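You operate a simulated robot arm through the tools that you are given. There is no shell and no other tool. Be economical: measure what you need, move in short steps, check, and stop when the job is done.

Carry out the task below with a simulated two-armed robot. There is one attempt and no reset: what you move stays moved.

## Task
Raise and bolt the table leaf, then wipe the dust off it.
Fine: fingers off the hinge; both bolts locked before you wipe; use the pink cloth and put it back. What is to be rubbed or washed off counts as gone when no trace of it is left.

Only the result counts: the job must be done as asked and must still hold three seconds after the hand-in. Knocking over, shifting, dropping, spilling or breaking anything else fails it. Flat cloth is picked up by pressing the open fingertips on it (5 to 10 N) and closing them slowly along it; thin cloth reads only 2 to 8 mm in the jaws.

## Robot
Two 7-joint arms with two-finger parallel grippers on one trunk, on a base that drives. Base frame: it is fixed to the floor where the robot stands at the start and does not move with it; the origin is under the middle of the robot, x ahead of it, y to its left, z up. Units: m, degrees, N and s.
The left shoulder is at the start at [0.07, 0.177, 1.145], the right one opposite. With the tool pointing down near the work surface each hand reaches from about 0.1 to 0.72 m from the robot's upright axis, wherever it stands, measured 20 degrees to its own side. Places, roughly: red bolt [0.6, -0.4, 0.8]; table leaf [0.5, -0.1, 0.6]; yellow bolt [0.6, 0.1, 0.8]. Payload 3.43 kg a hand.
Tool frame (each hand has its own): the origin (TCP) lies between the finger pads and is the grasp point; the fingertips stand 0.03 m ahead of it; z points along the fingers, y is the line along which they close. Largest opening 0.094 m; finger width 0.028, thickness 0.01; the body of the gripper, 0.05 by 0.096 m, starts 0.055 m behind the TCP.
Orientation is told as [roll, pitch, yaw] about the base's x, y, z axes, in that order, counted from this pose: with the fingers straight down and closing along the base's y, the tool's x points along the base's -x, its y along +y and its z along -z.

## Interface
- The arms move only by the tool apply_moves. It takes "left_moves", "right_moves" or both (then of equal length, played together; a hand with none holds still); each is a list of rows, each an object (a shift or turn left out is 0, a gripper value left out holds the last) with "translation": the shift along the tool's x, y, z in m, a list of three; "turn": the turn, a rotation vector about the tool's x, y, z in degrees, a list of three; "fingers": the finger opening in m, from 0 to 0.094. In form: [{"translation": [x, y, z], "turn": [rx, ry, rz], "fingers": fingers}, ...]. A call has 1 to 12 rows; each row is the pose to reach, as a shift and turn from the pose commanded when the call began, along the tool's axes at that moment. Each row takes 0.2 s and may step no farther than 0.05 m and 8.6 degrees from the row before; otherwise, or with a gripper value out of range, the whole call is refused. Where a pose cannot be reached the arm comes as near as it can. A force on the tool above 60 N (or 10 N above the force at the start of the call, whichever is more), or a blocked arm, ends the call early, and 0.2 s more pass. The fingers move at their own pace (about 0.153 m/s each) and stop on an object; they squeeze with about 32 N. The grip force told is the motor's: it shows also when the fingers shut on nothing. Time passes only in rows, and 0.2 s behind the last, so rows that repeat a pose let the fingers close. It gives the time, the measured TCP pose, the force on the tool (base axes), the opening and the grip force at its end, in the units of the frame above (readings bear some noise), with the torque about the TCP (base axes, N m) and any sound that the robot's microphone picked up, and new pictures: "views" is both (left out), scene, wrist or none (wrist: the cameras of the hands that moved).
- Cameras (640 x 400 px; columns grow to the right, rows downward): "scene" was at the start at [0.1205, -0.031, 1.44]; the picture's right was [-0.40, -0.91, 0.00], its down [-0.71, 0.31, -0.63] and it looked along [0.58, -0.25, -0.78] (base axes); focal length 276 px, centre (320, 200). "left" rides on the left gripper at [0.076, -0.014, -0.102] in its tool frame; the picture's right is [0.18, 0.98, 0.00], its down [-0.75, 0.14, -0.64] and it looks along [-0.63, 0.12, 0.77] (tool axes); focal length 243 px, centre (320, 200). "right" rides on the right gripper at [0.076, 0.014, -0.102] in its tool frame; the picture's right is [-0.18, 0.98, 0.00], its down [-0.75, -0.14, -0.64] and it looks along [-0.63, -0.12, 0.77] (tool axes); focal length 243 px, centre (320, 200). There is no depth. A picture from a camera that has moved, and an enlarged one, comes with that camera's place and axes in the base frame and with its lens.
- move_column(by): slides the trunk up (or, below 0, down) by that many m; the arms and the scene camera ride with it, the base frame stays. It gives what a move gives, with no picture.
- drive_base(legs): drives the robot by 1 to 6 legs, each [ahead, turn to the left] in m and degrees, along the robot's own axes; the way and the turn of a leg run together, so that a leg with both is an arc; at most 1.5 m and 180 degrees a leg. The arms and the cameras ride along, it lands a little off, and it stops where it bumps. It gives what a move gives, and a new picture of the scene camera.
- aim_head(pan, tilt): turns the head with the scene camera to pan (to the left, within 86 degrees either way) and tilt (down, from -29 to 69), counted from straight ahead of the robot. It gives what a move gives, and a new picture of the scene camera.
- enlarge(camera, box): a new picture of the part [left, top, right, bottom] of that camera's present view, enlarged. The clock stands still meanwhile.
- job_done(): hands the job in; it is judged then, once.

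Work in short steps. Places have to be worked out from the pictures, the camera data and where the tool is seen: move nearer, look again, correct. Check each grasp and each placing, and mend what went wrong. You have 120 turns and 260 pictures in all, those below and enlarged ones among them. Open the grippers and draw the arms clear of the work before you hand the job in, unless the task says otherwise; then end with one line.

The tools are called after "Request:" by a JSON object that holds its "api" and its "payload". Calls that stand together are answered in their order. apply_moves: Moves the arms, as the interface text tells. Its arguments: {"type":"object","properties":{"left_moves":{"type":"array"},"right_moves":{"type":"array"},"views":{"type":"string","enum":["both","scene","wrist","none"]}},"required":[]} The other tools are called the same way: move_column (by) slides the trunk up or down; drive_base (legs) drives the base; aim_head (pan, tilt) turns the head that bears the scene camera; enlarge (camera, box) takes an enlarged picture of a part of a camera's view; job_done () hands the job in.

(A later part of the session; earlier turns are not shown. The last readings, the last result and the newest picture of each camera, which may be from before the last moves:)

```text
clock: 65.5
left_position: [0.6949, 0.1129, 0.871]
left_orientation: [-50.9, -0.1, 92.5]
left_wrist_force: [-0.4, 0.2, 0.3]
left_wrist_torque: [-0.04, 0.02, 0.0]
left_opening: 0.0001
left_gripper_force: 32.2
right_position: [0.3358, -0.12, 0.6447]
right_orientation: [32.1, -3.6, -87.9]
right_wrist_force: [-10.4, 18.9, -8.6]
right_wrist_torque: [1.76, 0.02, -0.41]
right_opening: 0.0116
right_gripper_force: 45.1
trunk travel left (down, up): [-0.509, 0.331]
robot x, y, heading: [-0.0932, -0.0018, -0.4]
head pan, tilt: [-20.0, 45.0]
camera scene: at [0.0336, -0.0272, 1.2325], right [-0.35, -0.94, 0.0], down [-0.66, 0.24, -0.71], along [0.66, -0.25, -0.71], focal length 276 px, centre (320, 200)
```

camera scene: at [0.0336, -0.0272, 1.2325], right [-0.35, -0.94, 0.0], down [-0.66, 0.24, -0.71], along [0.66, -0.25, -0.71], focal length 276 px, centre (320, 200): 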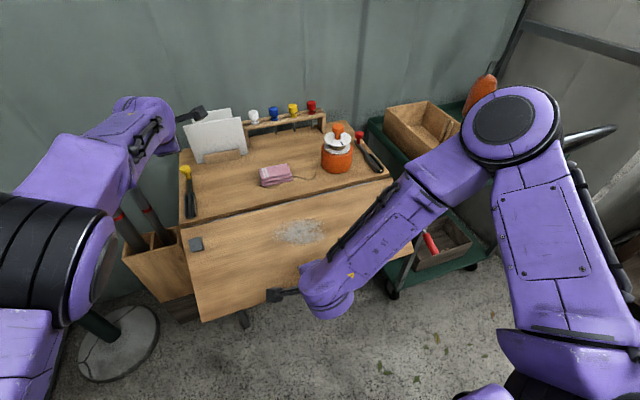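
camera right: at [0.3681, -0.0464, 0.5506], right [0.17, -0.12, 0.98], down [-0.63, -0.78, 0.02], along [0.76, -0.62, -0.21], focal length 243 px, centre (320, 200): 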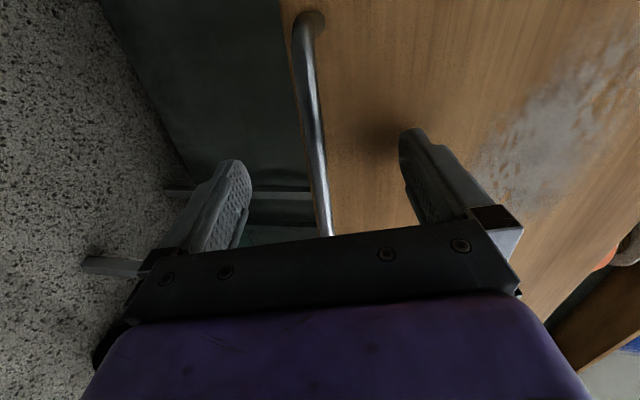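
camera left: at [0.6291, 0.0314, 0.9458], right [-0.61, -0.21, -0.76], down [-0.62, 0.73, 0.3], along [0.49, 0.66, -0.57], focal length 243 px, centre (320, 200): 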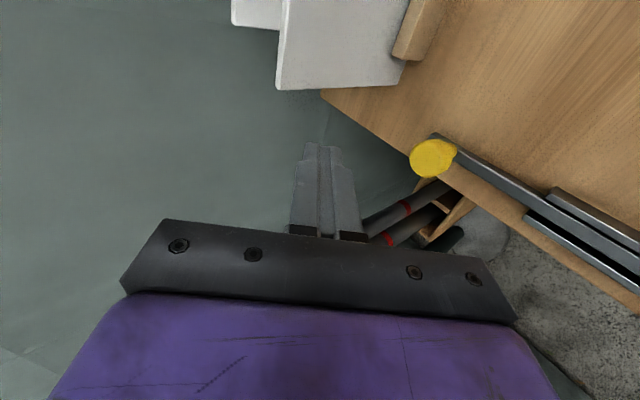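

It tracks perfectly with low forces. I lift the rest to the stop.

Request:
{"api": "apply_moves", "payload": {"right_moves": [{"translation": [0.001, 0.007, -0.0297], "turn": [8, 0, 0]}, {"translation": [0, 0.0179, -0.0583], "turn": [16, 0, 0]}, {"translation": [-0.001, 0.0327, -0.085], "turn": [24, 0, 0]}, {"translation": [-0.002, 0.0512, -0.1094], "turn": [32, 0, 0]}, {"translation": [-0.003, 0.0644, -0.1232], "turn": [37, 0, 0]}, {"translation": [-0.003, 0.0728, -0.1309], "turn": [40, 0, 0]}, {"translation": [-0.003, 0.0772, -0.1346], "turn": [41.5, 0, 0]}], "views": "both"}}

Request:
{"api": "enlarge", "payload": {"camera": "scene", "box": [150, 130, 250, 270]}}

```text
clock: 67.1
left_position: [0.6998, 0.1098, 0.8687]
left_orientation: [-50.8, -0.2, 92.6]
left_wrist_force: [-0.9, -0.5, -0.6]
left_wrist_torque: [0.02, -0.01, -0.02]
left_opening: 0.0
left_gripper_force: 32.2
right_position: [0.3337, -0.1164, 0.7964]
right_orientation: [-9.7, -3.6, -87.9]
right_wrist_force: [0.7, -5.1, -33.5]
right_wrist_torque: [-0.68, -0.11, -1.13]
right_opening: 0.0106
right_gripper_force: 44.2
trunk travel left (down, up): [-0.509, 0.331]
robot x, y, heading: [-0.095, -0.0008, -0.2]
head pan, tilt: [-20.0, 45.0]
camera scene: at [0.038, -0.031, 1.2316], right [-0.35, -0.94, 0.0], down [-0.67, 0.25, -0.7], along [0.66, -0.24, -0.71], focal length 276 px, centre (320, 200)
camera right: at [0.3626, -0.0331, 0.8898], right [0.98, -0.16, -0.15], down [0.0, -0.71, 0.7], along [-0.22, -0.68, -0.69], focal length 243 px, centre (320, 200)
```

scene: 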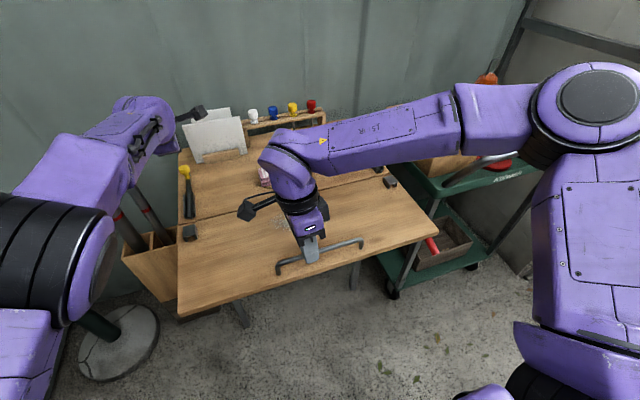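
right: 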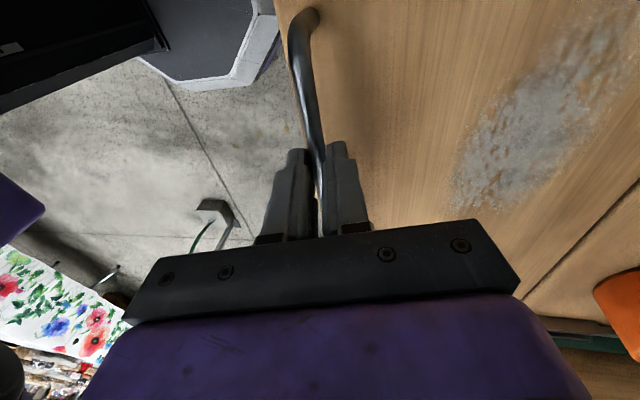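

```text
2.86 times, centred on (200, 200) of scene
camera zoom: at [0.038, -0.031, 1.2316], right [-0.35, -0.94, 0.0], down [-0.67, 0.25, -0.7], along [0.66, -0.24, -0.71], focal length 788 px, centre (663, 200)
```

zoom: 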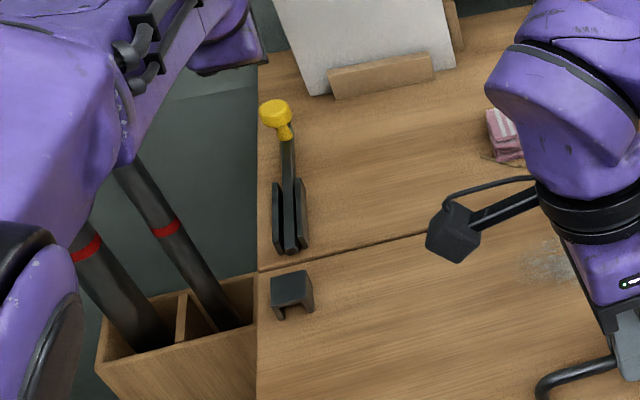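

The leaf is at its stop and the bolt lines up with the keeper. I steepen the left fingers to 40 degrees and lower them behind the yellow knob.

Request:
{"api": "apply_moves", "payload": {"left_moves": [{"translation": [0, -0.005, 0.006], "turn": [-5, 0, 0]}, {"translation": [0, -0.005, 0.006], "turn": [-10.8, 0, 0]}, {"translation": [0, 0.018, 0.0238], "turn": [-10.8, 0, 0]}, {"translation": [0, 0.0405, 0.042], "turn": [-10.8, 0, 0]}], "views": "wrist"}}

Request:
{"api": "enlarge", "payload": {"camera": "left", "box": [270, 60, 510, 250]}}

```text
clock: 68.1
left_position: [0.7039, 0.1106, 0.8102]
left_orientation: [-39.8, -0.1, 92.5]
left_wrist_force: [0.3, -0.3, -0.2]
left_wrist_torque: [-0.01, -0.04, 0.02]
left_opening: 0.0
left_gripper_force: 31.3
right_position: [0.3322, -0.1164, 0.7957]
right_orientation: [-9.5, -3.6, -88.0]
right_wrist_force: [0.4, -2.4, -35.8]
right_wrist_torque: [-0.16, -0.15, -1.26]
right_opening: 0.0103
right_gripper_force: 44.5
trunk travel left (down, up): [-0.509, 0.331]
robot x, y, heading: [-0.0927, -0.0001, -0.3]
head pan, tilt: [-20.0, 45.0]
camera left: at [0.6528, 0.0321, 0.897], right [-0.75, -0.22, -0.63], down [-0.55, 0.73, 0.4], along [0.37, 0.65, -0.66], focal length 243 px, centre (320, 200)
```

left: 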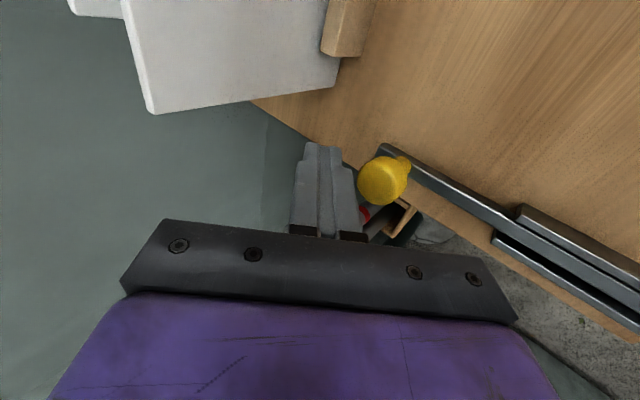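

```text
2.11 times, centred on (390, 155) of left
camera zoom: at [0.6528, 0.0321, 0.897], right [-0.75, -0.22, -0.63], down [-0.55, 0.73, 0.4], along [0.37, 0.65, -0.66], focal length 511 px, centre (173, 295)
```

zoom: 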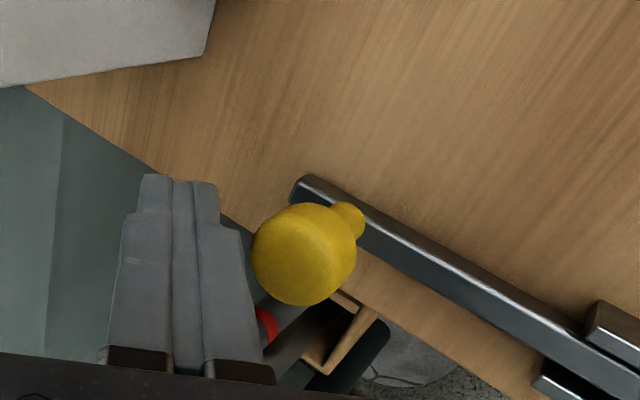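

The fingers are right behind the knob. I pull toward the robot in centimetre steps.

Request:
{"api": "apply_moves", "payload": {"left_moves": [{"translation": [0, 0.0077, -0.0064]}, {"translation": [0, 0.0154, -0.0128]}, {"translation": [0, 0.023, -0.0192]}, {"translation": [0, 0.0307, -0.0256]}, {"translation": [0, 0.0384, -0.032]}], "views": "wrist"}}

```text
clock: 69.3
left_position: [0.6546, 0.1117, 0.81]
left_orientation: [-39.8, -0.1, 92.8]
left_wrist_force: [1.7, 1.2, 4.3]
left_wrist_torque: [0.02, -0.03, 0.01]
left_opening: 0.0
left_gripper_force: 32.5
right_position: [0.3335, -0.1165, 0.7959]
right_orientation: [-9.4, -3.5, -88.0]
right_wrist_force: [0.7, -3.4, -31.5]
right_wrist_torque: [0.13, -0.14, -1.26]
right_opening: 0.0103
right_gripper_force: 44.0
trunk travel left (down, up): [-0.509, 0.331]
robot x, y, heading: [-0.0937, -0.0062, -0.4]
head pan, tilt: [-20.0, 45.0]
camera left: at [0.6042, 0.0329, 0.8976], right [-0.75, -0.22, -0.63], down [-0.56, 0.73, 0.4], along [0.37, 0.65, -0.66], focal length 243 px, centre (320, 200)
```

left: 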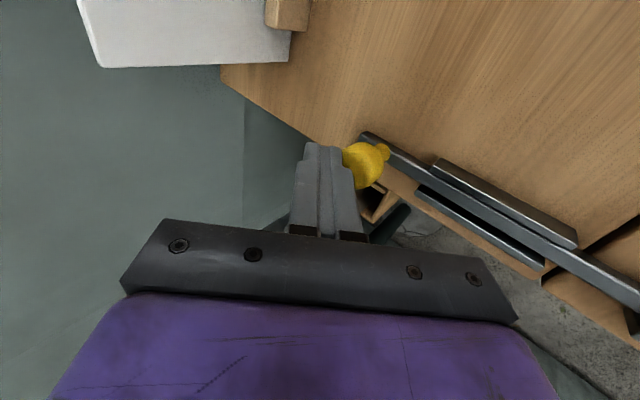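

The bolt is sliding (about 4 N) and its tip is past the seam. I keep pulling another 5 cm, watching the force.

Request:
{"api": "apply_moves", "payload": {"left_moves": [{"translation": [0, 0.0077, -0.0064]}, {"translation": [0, 0.0154, -0.0128]}, {"translation": [0, 0.023, -0.0192]}, {"translation": [0, 0.0307, -0.0256]}, {"translation": [0, 0.0384, -0.032]}], "views": "both"}}

Request:
{"api": "enlarge", "payload": {"camera": "scene", "box": [150, 130, 250, 270]}}

```text
clock: 70.2
left_position: [0.6268, 0.1298, 0.8039]
left_orientation: [-39.4, 1.4, 94.7]
left_wrist_force: [0.3, -0.4, -0.2]
left_wrist_torque: [-0.02, 0.01, 0.01]
left_opening: 0.0001
left_gripper_force: 31.6
right_position: [0.3348, -0.1147, 0.797]
right_orientation: [-9.7, -3.6, -88.3]
right_wrist_force: [18.7, 0.0, -19.1]
right_wrist_torque: [-0.45, -0.54, -1.18]
right_opening: 0.01
right_gripper_force: 43.8
trunk travel left (down, up): [-0.509, 0.331]
robot x, y, heading: [-0.0953, -0.0004, -0.0]
head pan, tilt: [-20.0, 45.0]
stopped in row 4 (left hand): the force on the tool passed its limit at 70 N (the readings are from after the stop); the commanded pose is now the measured one
camera scene: at [0.0385, -0.0292, 1.2319], right [-0.35, -0.94, 0.0], down [-0.67, 0.25, -0.7], along [0.66, -0.25, -0.71], focal length 276 px, centre (320, 200)
camera left: at [0.5793, 0.0512, 0.894], right [-0.74, -0.26, -0.62], down [-0.58, 0.72, 0.39], along [0.34, 0.65, -0.68], focal length 243 px, centre (320, 200)
```

scene: 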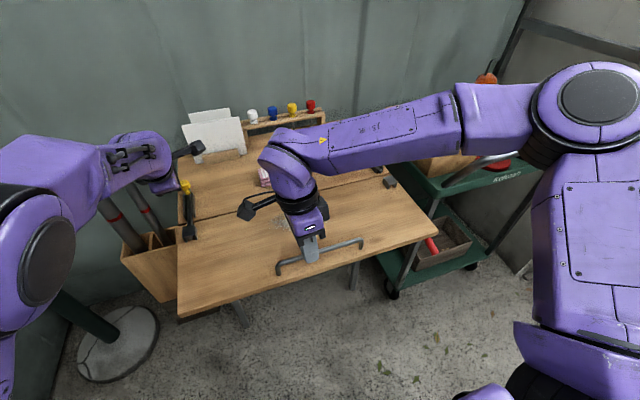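
left: 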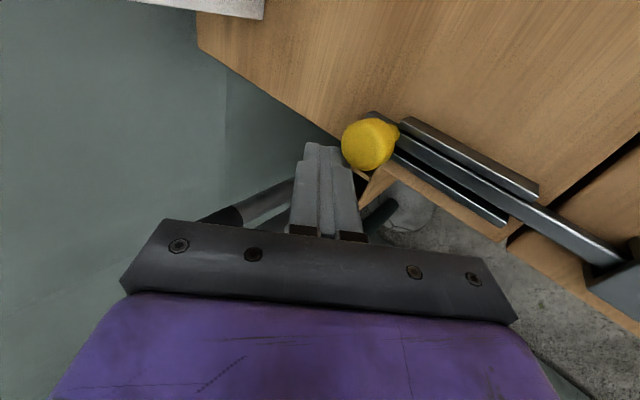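

```text
2.86 times, centred on (200, 200) of scene
camera zoom: at [0.0385, -0.0292, 1.2319], right [-0.35, -0.94, 0.0], down [-0.67, 0.25, -0.7], along [0.66, -0.25, -0.71], focal length 788 px, centre (663, 200)
```

zoom: 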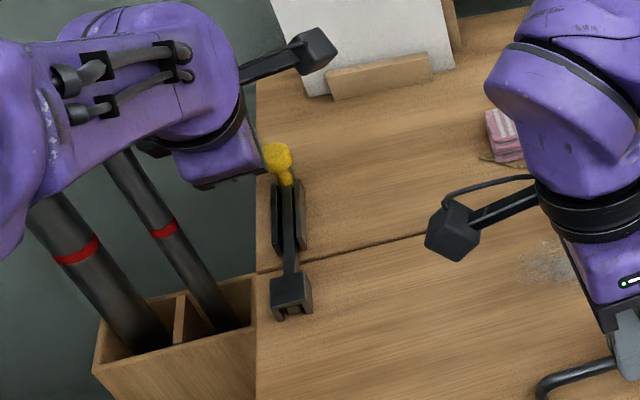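

The bolt ran into the keeper and met a hard stop, and the finger then slid off to +y. I zoom in on the yellow bolt.

Request:
{"api": "enlarge", "payload": {"camera": "scene", "box": [175, 170, 215, 250]}}

Request:
{"api": "enlarge", "payload": {"camera": "left", "box": [320, 80, 640, 300]}}

```text
5.00 times, centred on (195, 210) of scene
camera zoom: at [0.0385, -0.0292, 1.2319], right [-0.35, -0.94, 0.0], down [-0.67, 0.25, -0.7], along [0.66, -0.25, -0.71], focal length 1379 px, centre (945, 150)
```

zoom: 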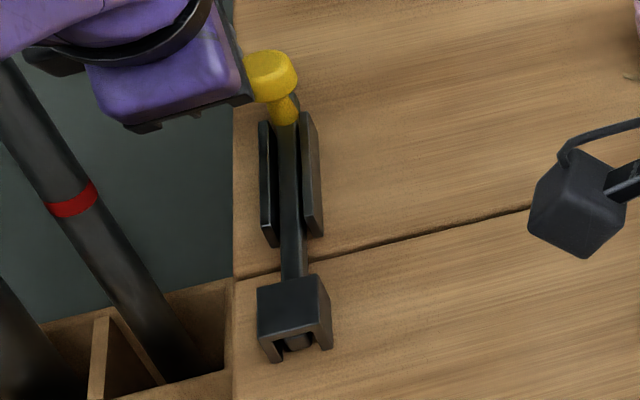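

```text
1.82 times, centred on (480, 190) of left
camera zoom: at [0.5793, 0.0512, 0.894], right [-0.74, -0.26, -0.62], down [-0.58, 0.72, 0.39], along [0.34, 0.65, -0.68], focal length 441 px, centre (29, 218)
```

zoom: 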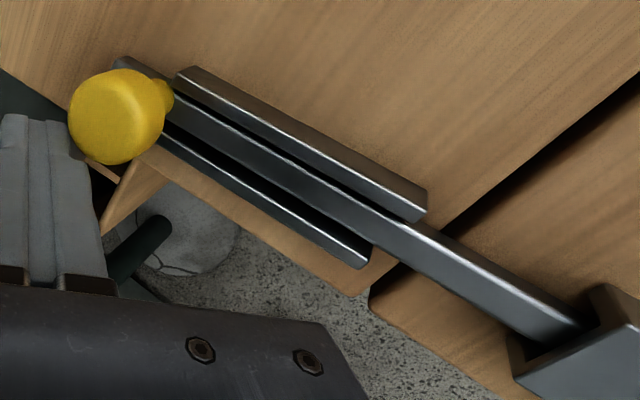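

The yellow bolt is fully through the keeper. I withdraw the left hand, and let the right hand sink 6 mm to see whether the bolt carries the leaf.

Request:
{"api": "apply_moves", "payload": {"left_moves": [{"translation": [-0.01, -0.02, -0.025]}, {"translation": [-0.02, -0.045, -0.055]}, {"translation": [-0.03, -0.066, -0.08]}, {"translation": [-0.06, -0.05, -0.11]}, {"translation": [-0.09, -0.04, -0.14]}, {"translation": [-0.12, -0.03, -0.17]}], "right_moves": [{"translation": [0, 0, 0]}, {"translation": [0, 0, 0.001]}, {"translation": [0, 0, 0.002]}, {"translation": [0, 0, 0.003]}, {"translation": [0, 0, 0.0045]}, {"translation": [0, 0, 0.006]}], "views": "none"}}

```text
clock: 71.7
left_position: [0.5325, 0.2424, 0.9513]
left_orientation: [-39.5, 1.0, 94.4]
left_wrist_force: [0.2, -0.2, 0.2]
left_wrist_torque: [-0.01, 0.02, 0.01]
left_opening: 0.0001
left_gripper_force: 32.1
right_position: [0.3337, -0.1155, 0.792]
right_orientation: [-9.9, -3.5, -88.3]
right_wrist_force: [30.4, -2.7, -5.4]
right_wrist_torque: [0.05, -0.84, -1.26]
right_opening: 0.0101
right_gripper_force: 44.0
trunk travel left (down, up): [-0.509, 0.331]
robot x, y, heading: [-0.0926, 0.0018, -0.2]
head pan, tilt: [-20.0, 45.0]
```

The leaf load is falling off (-5 N). I sink a few millimetres more to see the bolt take over, and ease the pull in x.

Request:
{"api": "apply_moves", "payload": {"right_moves": [{"translation": [0, 0.002, 0.003]}, {"translation": [0, 0.003, 0.005]}, {"translation": [0, 0.003, 0.007]}], "views": "scene"}}

Request:
{"api": "enlarge", "payload": {"camera": "scene", "box": [330, 140, 450, 260]}}

Request:
{"api": "enlarge", "payload": {"camera": "scene", "box": [175, 160, 235, 260]}}

```text
clock: 72.5
left_position: [0.5302, 0.2426, 0.9529]
left_orientation: [-39.8, 1.0, 94.5]
left_wrist_force: [-0.1, 0.9, 0.1]
left_wrist_torque: [0.01, 0.03, -0.02]
left_opening: 0.0002
left_gripper_force: 32.1
right_position: [0.3312, -0.1172, 0.7879]
right_orientation: [-9.6, -3.5, -88.4]
right_wrist_force: [22.6, -7.9, 24.4]
right_wrist_torque: [-1.09, -0.45, -1.04]
right_opening: 0.01
right_gripper_force: 43.9
trunk travel left (down, up): [-0.509, 0.331]
robot x, y, heading: [-0.0947, -0.0001, -0.5]
head pan, tilt: [-20.0, 45.0]
camera scene: at [0.0358, -0.0299, 1.2328], right [-0.35, -0.94, 0.0], down [-0.66, 0.25, -0.71], along [0.66, -0.25, -0.71], focal length 276 px, centre (320, 200)
```

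scene: 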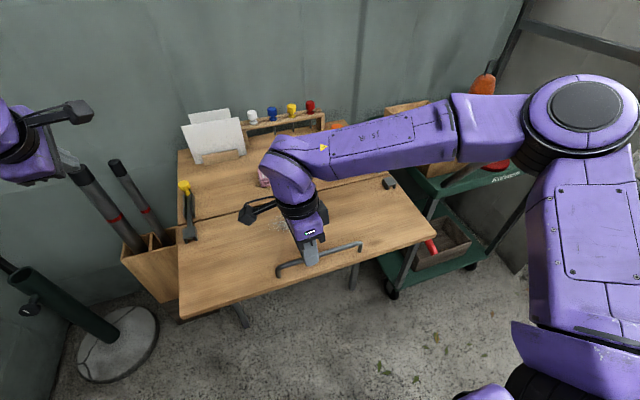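

```text
3.33 times, centred on (390, 200) of scene
camera zoom: at [0.0358, -0.0299, 1.2328], right [-0.35, -0.94, 0.0], down [-0.66, 0.25, -0.71], along [0.66, -0.25, -0.71], focal length 919 px, centre (87, 200)
```

zoom: 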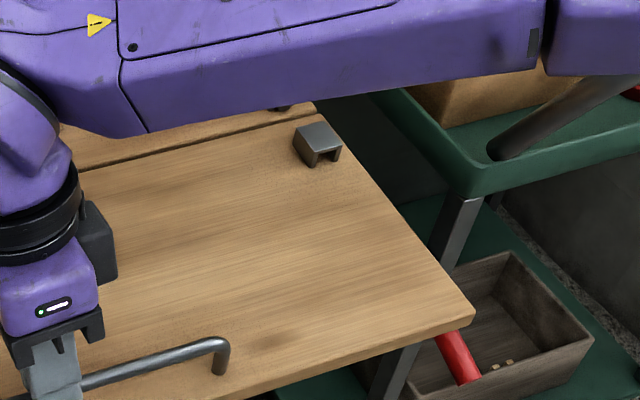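

```text
4.00 times, centred on (205, 210) of scene
camera zoom: at [0.0358, -0.0299, 1.2328], right [-0.35, -0.94, 0.0], down [-0.66, 0.25, -0.71], along [0.66, -0.25, -0.71], focal length 1103 px, centre (780, 160)
```

zoom: 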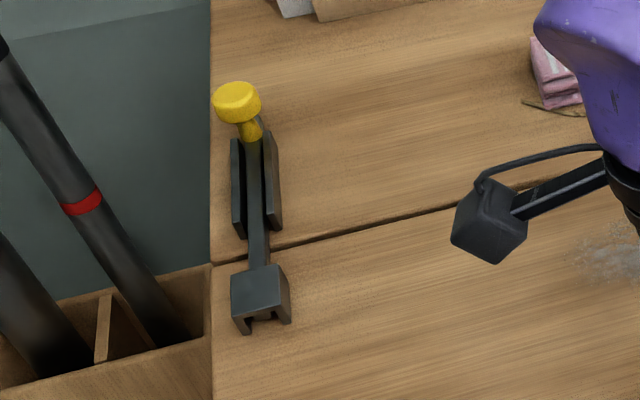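

The bolt carries the leaf: the hand is now pushed up by 24 N. I unload to neutral, open the right fingers and lift off the bar.

Request:
{"api": "apply_moves", "payload": {"right_moves": [{"translation": [0, 0.002, -0.003]}, {"translation": [0, 0.002, -0.003], "fingers": 0.03}, {"translation": [0, 0.002, -0.003], "fingers": 0.05}, {"translation": [0, 0.002, -0.003], "fingers": 0.05}, {"translation": [0, 0.0, -0.04]}, {"translation": [0, 0.0, -0.08]}], "views": "scene"}}

Request:
{"api": "enlarge", "payload": {"camera": "scene", "box": [160, 150, 280, 300]}}

```text
clock: 73.8
left_position: [0.5279, 0.2443, 0.9542]
left_orientation: [-39.8, 1.1, 94.5]
left_wrist_force: [-0.7, -0.3, -1.0]
left_wrist_torque: [0.02, 0.02, 0.02]
left_opening: 0.0
left_gripper_force: 31.7
right_position: [0.3433, -0.1113, 0.8651]
right_orientation: [-9.8, -3.6, -88.3]
right_wrist_force: [-0.8, 1.1, 1.0]
right_wrist_torque: [0.0, 0.01, 0.01]
right_opening: 0.0499
right_gripper_force: 0.1
trunk travel left (down, up): [-0.509, 0.331]
robot x, y, heading: [-0.0932, 0.0026, -0.6]
head pan, tilt: [-20.0, 45.0]
camera scene: at [0.0345, -0.0291, 1.2324], right [-0.35, -0.94, 0.0], down [-0.66, 0.25, -0.71], along [0.66, -0.25, -0.71], focal length 276 px, centre (320, 200)
```

scene: 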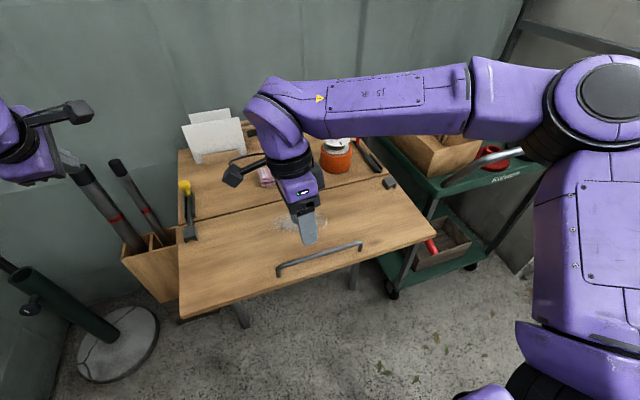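

```text
2.67 times, centred on (220, 225) of scene
camera zoom: at [0.0345, -0.0291, 1.2324], right [-0.35, -0.94, 0.0], down [-0.66, 0.25, -0.71], along [0.66, -0.25, -0.71], focal length 735 px, centre (587, 133)
```

zoom: 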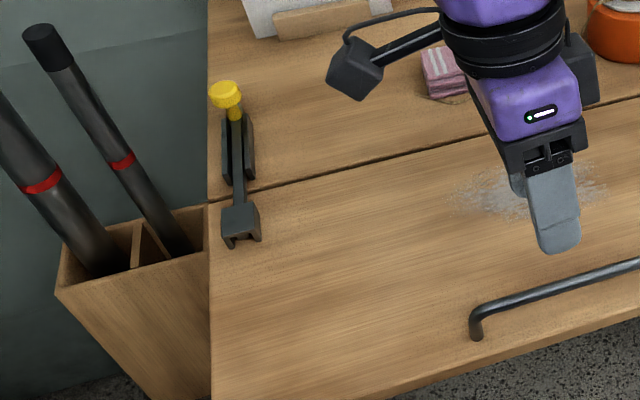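

The leaf holds on the yellow bolt. For the red one the jar stands close on its left, so I turn the right hand to yaw 0 and will grip the knob from above. First I raise it and turn.

Request:
{"api": "apply_moves", "payload": {"right_moves": [{"translation": [0, 0.001, -0.03], "turn": [0, 0, -8]}, {"translation": [-0.02, 0.001, -0.06], "turn": [0, 0, -16]}, {"translation": [-0.04, 0.002, -0.09], "turn": [0, 0, -24]}, {"translation": [-0.06, 0.003, -0.11], "turn": [0, 0, -32]}, {"translation": [-0.08, 0.004, -0.133], "turn": [0, 0, -40]}, {"translation": [-0.1, 0.005, -0.133], "turn": [0, 0, -48]}, {"translation": [-0.12, 0.006, -0.133], "turn": [0, 0, -56]}, {"translation": [-0.14, 0.0075, -0.133], "turn": [0, 0, -64]}, {"translation": [-0.16, 0.0075, -0.133], "turn": [0, 0, -72]}, {"translation": [-0.18, 0.0075, -0.133], "turn": [0, 0, -80]}, {"translation": [-0.2, 0.0075, -0.133], "turn": [0, 0, -88]}], "views": "scene"}}

```text
clock: 76.2
left_position: [0.5243, 0.2389, 0.9586]
left_orientation: [-40.1, 1.0, 94.5]
left_wrist_force: [-0.7, -1.0, 0.7]
left_wrist_torque: [0.08, -0.01, 0.01]
left_opening: 0.0
left_gripper_force: 31.6
right_position: [0.2884, -0.2535, 0.9376]
right_orientation: [-5.3, 8.3, -5.4]
right_wrist_force: [-2.3, -0.6, -0.4]
right_wrist_torque: [0.06, -0.09, 0.03]
right_opening: 0.0497
right_gripper_force: 0.0
right hand out of reach, approached as far as the arm can: row 9, 10, 11
trunk travel left (down, up): [-0.509, 0.331]
robot x, y, heading: [-0.0921, -0.0008, -0.5]
head pan, tilt: [-20.0, 45.0]
camera scene: at [0.0306, -0.0336, 1.2328], right [-0.35, -0.94, 0.0], down [-0.66, 0.25, -0.71], along [0.67, -0.24, -0.71], focal length 276 px, centre (320, 200)
```

scene: 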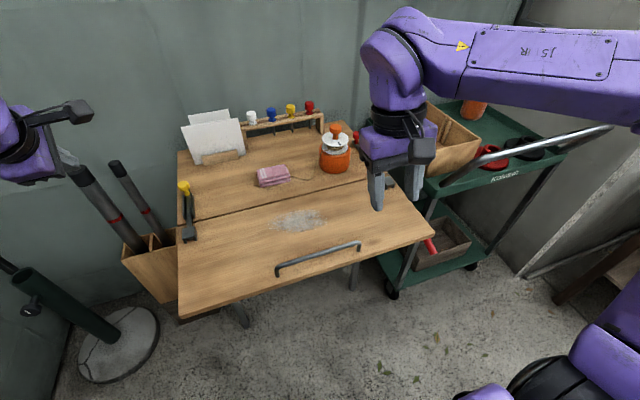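

I move the right hand forward and out over the red bolt, tilting it forward 30 degrees, well above the jar.

Request:
{"api": "apply_moves", "payload": {"right_moves": [{"translation": [-0.03, -0.015, -0.008], "turn": [0, -5.5, 0]}, {"translation": [-0.06, -0.03, -0.017], "turn": [0, -11, 0]}, {"translation": [-0.09, -0.045, -0.025], "turn": [0, -16.5, 0]}, {"translation": [-0.12, -0.06, -0.034], "turn": [0, -22, 0]}, {"translation": [-0.15, -0.075, -0.043], "turn": [0, -27.5, 0]}, {"translation": [-0.18, -0.09, -0.052], "turn": [0, -33, 0]}, {"translation": [-0.204, -0.105, -0.06], "turn": [0, -38, 0]}, {"translation": [-0.204, -0.105, -0.06], "turn": [0, -38, 0]}], "views": "both"}}

```text
clock: 78.0
left_position: [0.5308, 0.244, 0.9526]
left_orientation: [-39.7, 1.0, 94.5]
left_wrist_force: [-0.4, 0.4, -0.7]
left_wrist_torque: [0.0, 0.01, -0.02]
left_opening: 0.0
left_gripper_force: 31.9
right_position: [0.4995, -0.3687, 0.9678]
right_orientation: [-11.6, -34.9, -6.7]
right_wrist_force: [0.0, 0.6, 0.4]
right_wrist_torque: [0.0, 0.0, 0.01]
right_opening: 0.05
right_gripper_force: 0.0
right hand out of reach, approached as far as the arm can: row 1, 2, 3, 4, 5, 6, 7, 8
trunk travel left (down, up): [-0.509, 0.331]
robot x, y, heading: [-0.0935, 0.0005, -0.3]
head pan, tilt: [-20.0, 45.0]
camera scene: at [0.0363, -0.0288, 1.2322], right [-0.35, -0.94, 0.0], down [-0.66, 0.25, -0.71], along [0.66, -0.25, -0.71], focal length 276 px, centre (320, 200)
camera right: at [0.3863, -0.3211, 1.0054], right [0.37, 0.93, -0.06], down [0.24, -0.04, 0.97], along [0.9, -0.38, -0.23], focal length 243 px, centre (320, 200)
```

scene: 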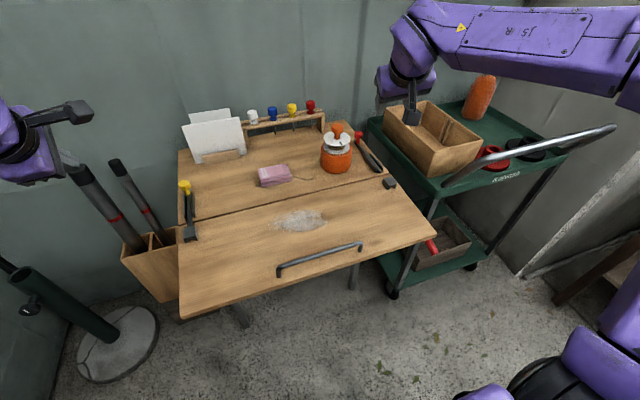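
right: 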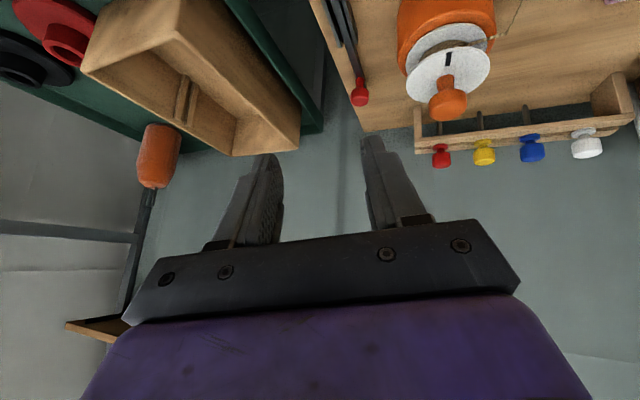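

The red knob is about [0.65, -0.383, 0.80] and the jar about [0.575, -0.28], radius 4 cm. I drive 5 cm nearer, with both hands high and clear.

Request:
{"api": "drive_base", "payload": {"legs": [[0.05, 0]]}}

Request:
{"api": "apply_moves", "payload": {"right_moves": [{"turn": [-5, 1, 0]}, {"turn": [-10, 2, 0]}, {"turn": [-15.1, 3.1, 0]}, {"turn": [-15.1, 3.1, 0]}], "views": "wrist"}}

```text
clock: 79.0
left_position: [0.579, 0.2447, 0.9534]
left_orientation: [-39.7, 1.0, 94.6]
left_wrist_force: [-1.0, 0.3, -0.4]
left_wrist_torque: [0.0, 0.0, 0.01]
left_opening: 0.0
left_gripper_force: 31.7
right_position: [0.5477, -0.3698, 0.9698]
right_orientation: [-11.7, -35.1, -6.6]
right_wrist_force: [0.7, 0.5, 0.0]
right_wrist_torque: [0.01, 0.03, 0.0]
right_opening: 0.0501
right_gripper_force: 0.0
trunk travel left (down, up): [-0.509, 0.331]
robot x, y, heading: [-0.0426, -0.0001, -0.3]
head pan, tilt: [-20.0, 45.0]
camera scene: at [0.0853, -0.0297, 1.2323], right [-0.35, -0.94, 0.0], down [-0.66, 0.25, -0.71], along [0.66, -0.25, -0.71], focal length 276 px, centre (320, 200)
```

scene: 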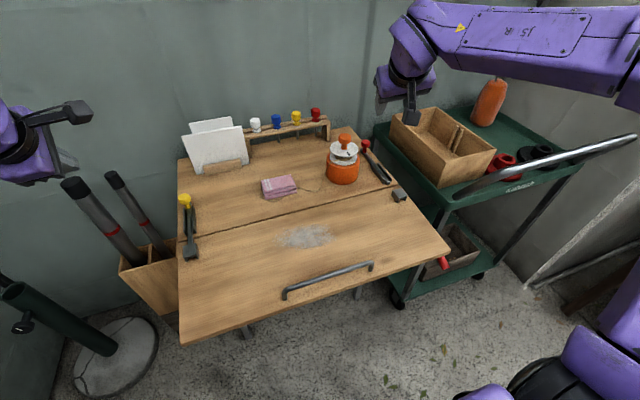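

```text
clock: 80.0
left_position: [0.5782, 0.2449, 0.9541]
left_orientation: [-39.8, 1.1, 94.4]
left_wrist_force: [0.1, -0.8, -0.1]
left_wrist_torque: [-0.01, 0.01, 0.0]
left_opening: 0.0001
left_gripper_force: 31.7
right_position: [0.5481, -0.3696, 0.9687]
right_orientation: [3.7, -31.8, -6.8]
right_wrist_force: [0.2, -0.2, 0.8]
right_wrist_torque: [-0.02, 0.02, 0.0]
right_opening: 0.0502
right_gripper_force: 0.0
trunk travel left (down, up): [-0.509, 0.331]
robot x, y, heading: [-0.043, 0.0005, -0.3]
head pan, tilt: [-20.0, 45.0]
camera right: at [0.4312, -0.3476, 1.0168], right [0.24, 0.96, 0.15], down [0.28, -0.22, 0.93], along [0.93, -0.18, -0.32], focal length 243 px, centre (320, 200)
```

right: 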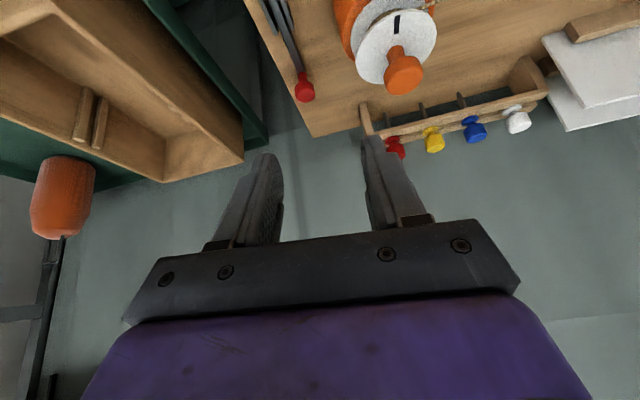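

The orientation is now nearly upright in y. I go down toward the red knob, stopping 7 cm short.

Request:
{"api": "apply_moves", "payload": {"right_moves": [{"translation": [-0.001, -0.005, 0.04]}, {"translation": [-0.003, -0.01, 0.08]}, {"translation": [-0.004, -0.0144, 0.117]}, {"translation": [-0.004, -0.0144, 0.117]}], "views": "both"}}

Request:
{"api": "enlarge", "payload": {"camera": "right", "box": [200, 0, 440, 230]}}

```text
clock: 81.0
left_position: [0.5775, 0.2443, 0.954]
left_orientation: [-39.7, 1.1, 94.6]
left_wrist_force: [-0.3, 0.1, 0.2]
left_wrist_torque: [0.02, 0.01, 0.01]
left_opening: 0.0
left_gripper_force: 31.8
right_position: [0.6107, -0.385, 0.8721]
right_orientation: [3.6, -32.0, -6.9]
right_wrist_force: [0.0, 0.8, -0.4]
right_wrist_torque: [-0.01, 0.01, 0.0]
right_opening: 0.0499
right_gripper_force: 0.2
trunk travel left (down, up): [-0.509, 0.331]
robot x, y, heading: [-0.0401, -0.0009, -0.3]
head pan, tilt: [-20.0, 45.0]
camera scene: at [0.0837, -0.0297, 1.2325], right [-0.35, -0.94, 0.0], down [-0.66, 0.25, -0.71], along [0.66, -0.25, -0.71], focal length 276 px, centre (320, 200)
camera right: at [0.494, -0.363, 0.9188], right [0.24, 0.96, 0.15], down [0.28, -0.22, 0.94], along [0.93, -0.18, -0.32], focal length 243 px, centre (320, 200)
```

scene: 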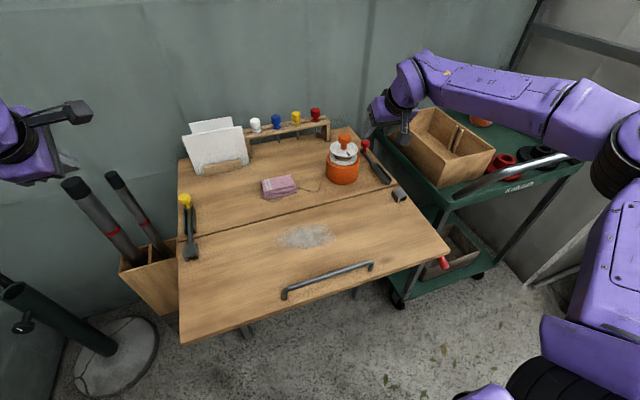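
right: 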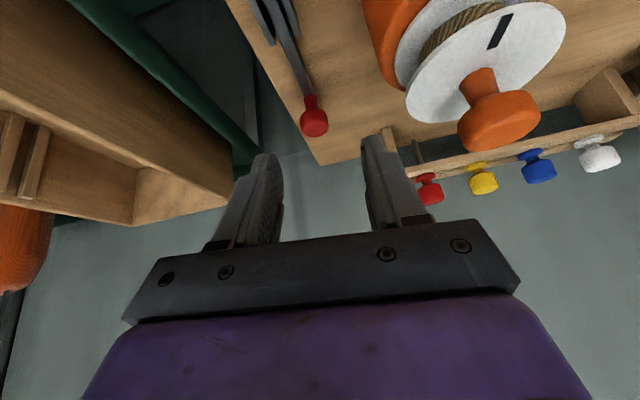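

```text
1.74 times, centred on (320, 115) of right
camera zoom: at [0.494, -0.363, 0.9188], right [0.24, 0.96, 0.15], down [0.28, -0.22, 0.94], along [0.93, -0.18, -0.32], focal length 422 px, centre (320, 348)
```

zoom: 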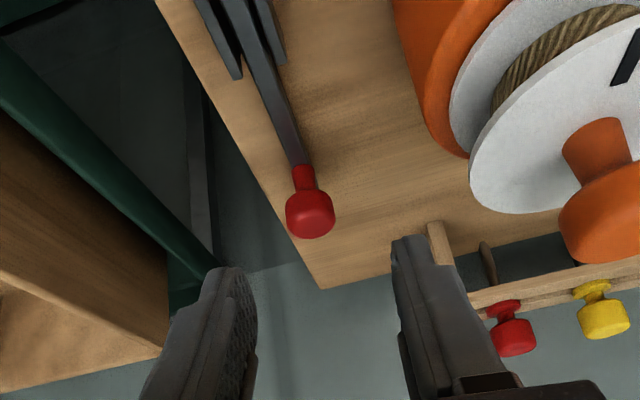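

The knob is at [0.654, -0.387], well centred between the fingers. I go in the last 7 cm and close gently.

Request:
{"api": "apply_moves", "payload": {"right_moves": [{"translation": [0, -0.001, 0.025]}, {"translation": [-0.0006, -0.002, 0.05]}, {"translation": [-0.0006, -0.002, 0.07]}, {"translation": [-0.0006, -0.002, 0.07], "fingers": 0.02}, {"translation": [-0.0006, -0.002, 0.07], "fingers": 0.0}, {"translation": [-0.0006, -0.002, 0.07], "fingers": 0.0}], "views": "wrist"}}

```text
clock: 82.4
left_position: [0.5781, 0.2436, 0.9537]
left_orientation: [-39.7, 1.1, 94.7]
left_wrist_force: [0.3, -0.5, 0.9]
left_wrist_torque: [0.03, -0.01, -0.01]
left_opening: 0.0
left_gripper_force: 32.0
right_position: [0.6494, -0.3861, 0.8116]
right_orientation: [3.5, -31.9, -7.0]
right_wrist_force: [0.8, 1.0, 0.5]
right_wrist_torque: [-0.01, -0.01, 0.02]
right_opening: 0.0
right_gripper_force: 31.4
trunk travel left (down, up): [-0.509, 0.331]
robot x, y, heading: [-0.043, -0.0017, -0.4]
head pan, tilt: [-20.0, 45.0]
camera right: at [0.5321, -0.3648, 0.8598], right [0.24, 0.96, 0.15], down [0.28, -0.22, 0.94], along [0.93, -0.18, -0.32], focal length 243 px, centre (320, 200)
```

right: 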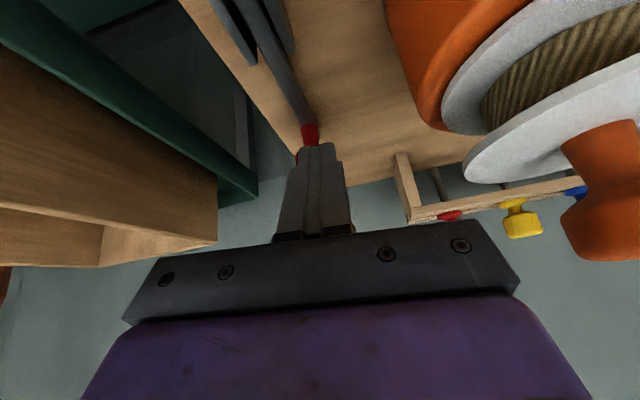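

The fingers closed just above the knob, so it lies lower and a bit farther: about [0.67, -0.389, 0.785]. I back off, reopen, and go in deeper.

Request:
{"api": "apply_moves", "payload": {"right_moves": [{"translation": [0, 0, -0.02]}, {"translation": [0, 0, -0.025], "fingers": 0.05}, {"translation": [-0.004, -0.0024, -0.02], "fingers": 0.05}, {"translation": [-0.0067, -0.0024, 0.0]}, {"translation": [-0.0067, -0.0024, 0.018]}, {"translation": [-0.0067, -0.0024, 0.018]}], "views": "wrist"}}

Request:
{"api": "enlarge", "payload": {"camera": "right", "box": [220, 60, 420, 240]}}

```text
clock: 83.8
left_position: [0.5794, 0.2441, 0.9538]
left_orientation: [-39.8, 1.1, 94.7]
left_wrist_force: [-0.7, 0.1, -0.5]
left_wrist_torque: [0.0, -0.03, -0.01]
left_opening: 0.0001
left_gripper_force: 32.5
right_position: [0.6644, -0.3895, 0.7993]
right_orientation: [3.5, -32.1, -7.1]
right_wrist_force: [-0.3, 0.4, -0.3]
right_wrist_torque: [0.02, 0.01, -0.05]
right_opening: 0.0499
right_gripper_force: 0.0
trunk travel left (down, up): [-0.509, 0.331]
robot x, y, heading: [-0.0391, -0.001, -0.8]
head pan, tilt: [-20.0, 45.0]
camera right: at [0.5472, -0.3678, 0.848], right [0.24, 0.96, 0.15], down [0.28, -0.22, 0.94], along [0.93, -0.18, -0.32], focal length 243 px, centre (320, 200)
```

right: 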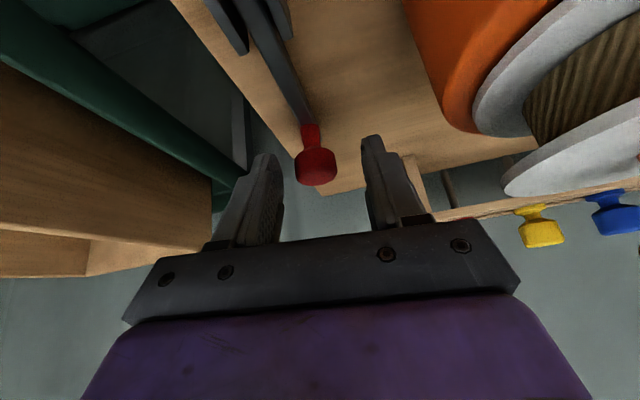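

```text
2.22 times, centred on (320, 150) of right
camera zoom: at [0.5472, -0.3678, 0.848], right [0.24, 0.96, 0.15], down [0.28, -0.22, 0.94], along [0.93, -0.18, -0.32], focal length 539 px, centre (320, 311)
```

zoom: 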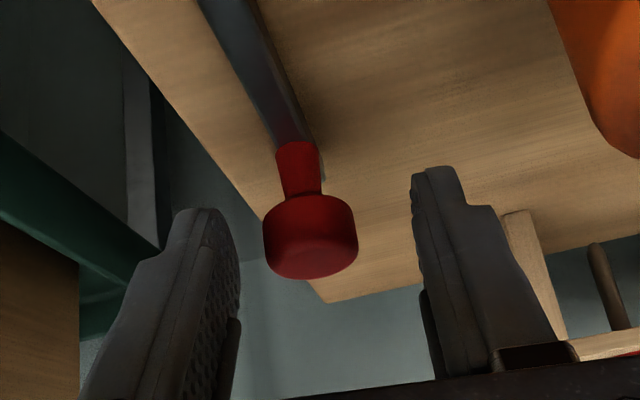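

The knob head now sits between the fingertips. I close.

Request:
{"api": "apply_moves", "payload": {"right_moves": [{"fingers": 0.03}, {"fingers": 0.0}, {"fingers": 0.0}, {"fingers": 0.0}], "views": "wrist"}}

```text
clock: 84.8
left_position: [0.5782, 0.2416, 0.9547]
left_orientation: [-39.7, 0.9, 94.5]
left_wrist_force: [-0.3, 0.6, -0.4]
left_wrist_torque: [0.01, 0.0, 0.03]
left_opening: 0.0
left_gripper_force: 32.3
right_position: [0.664, -0.3928, 0.7986]
right_orientation: [3.6, -32.1, -7.2]
right_wrist_force: [-1.3, -20.1, 3.6]
right_wrist_torque: [-0.49, 0.85, -0.52]
right_opening: 0.025
right_gripper_force: 45.1
trunk travel left (down, up): [-0.509, 0.331]
robot x, y, heading: [-0.0406, -0.001, -0.7]
head pan, tilt: [-20.0, 45.0]
camera right: at [0.5469, -0.371, 0.8474], right [0.24, 0.96, 0.15], down [0.28, -0.22, 0.94], along [0.93, -0.19, -0.32], focal length 243 px, centre (320, 200)
```

right: 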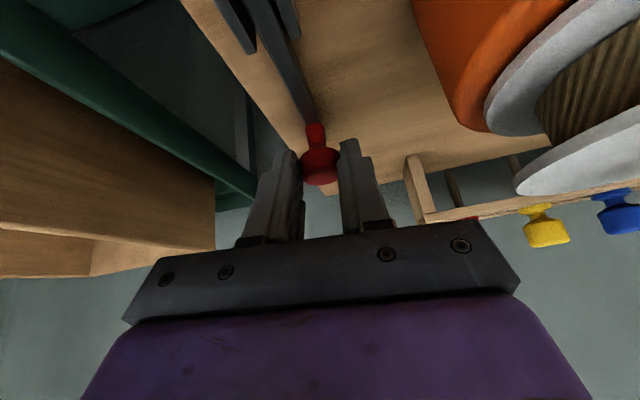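

The knob is gripped (25 mm). I slide it toward the robot in 1 cm steps, with a small y correction.

Request:
{"api": "apply_moves", "payload": {"right_moves": [{"translation": [0.0, -0.003, 0]}, {"translation": [0.0084, -0.0038, -0.0053]}, {"translation": [0.0169, -0.0047, -0.0106]}, {"translation": [0.0253, -0.0055, -0.0159]}, {"translation": [0.0338, -0.0064, -0.0212]}], "views": "scene"}}

```text
clock: 86.0
left_position: [0.5774, 0.243, 0.9542]
left_orientation: [-39.7, 0.9, 94.6]
left_wrist_force: [0.2, 0.2, 0.1]
left_wrist_torque: [0.02, -0.03, -0.01]
left_opening: 0.0
left_gripper_force: 32.0
right_position: [0.6249, -0.3935, 0.8004]
right_orientation: [3.5, -31.9, -6.9]
right_wrist_force: [0.6, -6.1, 1.7]
right_wrist_torque: [0.06, -0.61, -0.04]
right_opening: 0.0253
right_gripper_force: 45.2
right hand out of reach, approached as far as the arm can: row 1
trunk travel left (down, up): [-0.509, 0.331]
robot x, y, heading: [-0.0431, 0.0009, -0.5]
head pan, tilt: [-20.0, 45.0]
camera scene: at [0.0841, -0.0311, 1.2324], right [-0.35, -0.94, 0.0], down [-0.66, 0.25, -0.71], along [0.66, -0.25, -0.71], focal length 276 px, centre (320, 200)
```

scene: 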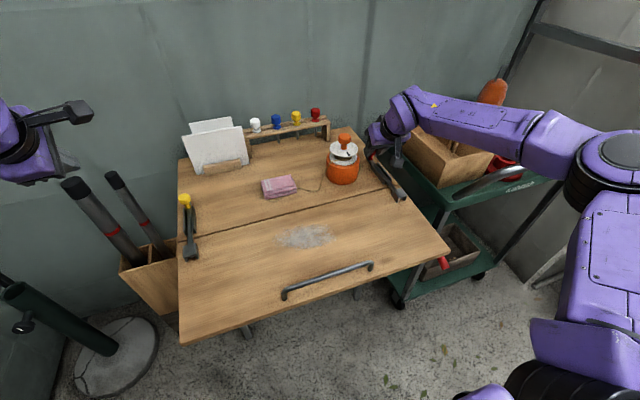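

It slides freely and the bar is reaching the keeper. I go on in smaller steps until the stop.

Request:
{"api": "apply_moves", "payload": {"right_moves": [{"translation": [0.0068, -0.0007, -0.0042]}, {"translation": [0.0135, -0.0013, -0.0085]}, {"translation": [0.0203, -0.002, -0.0127]}, {"translation": [0.027, -0.0027, -0.017]}], "views": "none"}}

Request:
{"api": "enlarge", "payload": {"camera": "scene", "box": [350, 130, 450, 240]}}

```text
clock: 87.0
left_position: [0.5807, 0.2427, 0.9532]
left_orientation: [-39.7, 1.1, 94.6]
left_wrist_force: [-1.0, -0.1, -0.2]
left_wrist_torque: [0.02, -0.01, 0.05]
left_opening: 0.0001
left_gripper_force: 31.9
right_position: [0.5939, -0.3917, 0.8009]
right_orientation: [3.5, -32.1, -6.9]
right_wrist_force: [38.6, -1.8, 0.2]
right_wrist_torque: [-0.06, 0.12, -0.35]
right_opening: 0.024
right_gripper_force: 44.7
trunk travel left (down, up): [-0.509, 0.331]
robot x, y, heading: [-0.0402, -0.0018, -0.4]
head pan, tilt: [-20.0, 45.0]
```

```text
3.64 times, centred on (400, 185) of scene
camera zoom: at [0.0873, -0.0298, 1.2323], right [-0.35, -0.94, 0.0], down [-0.66, 0.25, -0.71], along [0.66, -0.25, -0.71], focal length 1003 px, centre (29, 254)
```

zoom: 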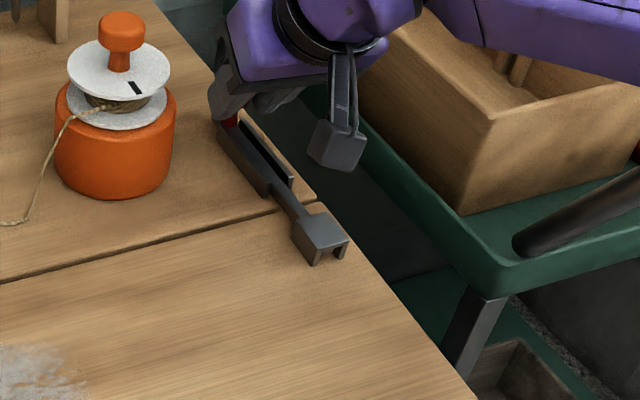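

The force has risen to 39 N, so the bolt is at its stop after 7 cm of travel. I release the knob and back straight out along the fingers.

Request:
{"api": "apply_moves", "payload": {"right_moves": [{"translation": [-0.003, 0, 0.002], "fingers": 0.05}, {"translation": [-0.003, 0, 0.002], "fingers": 0.06}, {"translation": [0, 0, -0.03]}, {"translation": [0, 0, -0.07]}, {"translation": [-0.02, 0, -0.115]}, {"translation": [-0.02, 0, -0.16]}], "views": "both"}}

Request:
{"api": "enlarge", "payload": {"camera": "scene", "box": [350, 130, 430, 220]}}

Request:
{"api": "enlarge", "payload": {"camera": "scene", "box": [160, 180, 240, 270]}}

```text
clock: 88.4
left_position: [0.5772, 0.2432, 0.9534]
left_orientation: [-39.9, 1.1, 94.6]
left_wrist_force: [-0.5, 0.1, 0.4]
left_wrist_torque: [-0.02, 0.01, -0.03]
left_opening: 0.0
left_gripper_force: 32.1
right_position: [0.5237, -0.3947, 0.9451]
right_orientation: [3.6, -32.1, -6.9]
right_wrist_force: [-0.2, 0.3, -0.3]
right_wrist_torque: [-0.03, 0.0, -0.01]
right_opening: 0.0602
right_gripper_force: 0.0
trunk travel left (down, up): [-0.509, 0.331]
robot x, y, heading: [-0.0409, -0.001, -0.5]
head pan, tilt: [-20.0, 45.0]
camera scene: at [0.0829, -0.0303, 1.2325], right [-0.35, -0.94, 0.0], down [-0.66, 0.25, -0.71], along [0.66, -0.25, -0.71], focal length 276 px, centre (320, 200)
camera right: at [0.4058, -0.3721, 0.9948], right [0.24, 0.96, 0.15], down [0.28, -0.22, 0.94], along [0.93, -0.18, -0.32], focal length 243 px, centre (320, 200)
```

scene: 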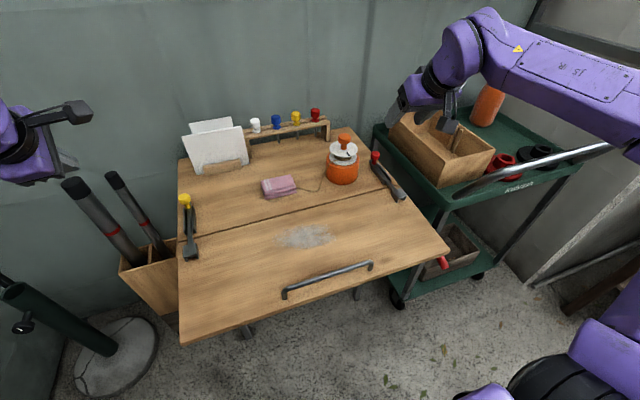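
right: 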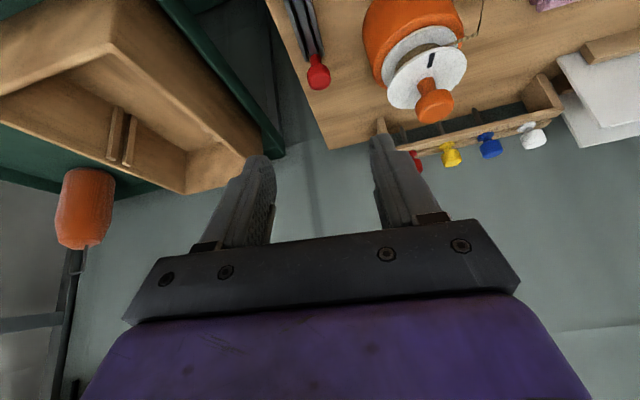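

```text
4.44 times, centred on (390, 175) of scene
camera zoom: at [0.0829, -0.0303, 1.2325], right [-0.35, -0.94, 0.0], down [-0.66, 0.25, -0.71], along [0.66, -0.25, -0.71], focal length 1226 px, centre (9, 311)
```

zoom: 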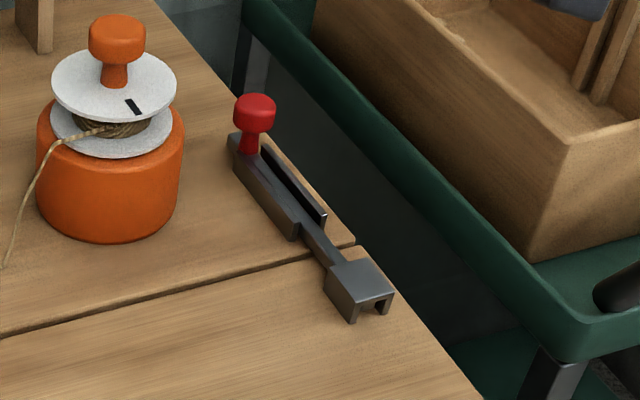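

```text
4.44 times, centred on (200, 225) of scene
camera zoom: at [0.0829, -0.0303, 1.2325], right [-0.35, -0.94, 0.0], down [-0.66, 0.25, -0.71], along [0.66, -0.25, -0.71], focal length 1226 px, centre (853, 89)
```

zoom: 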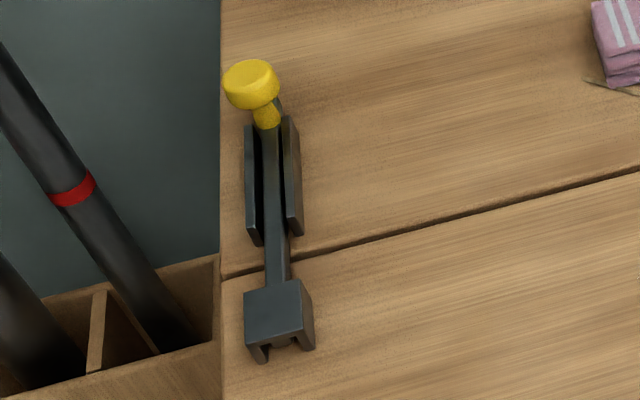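

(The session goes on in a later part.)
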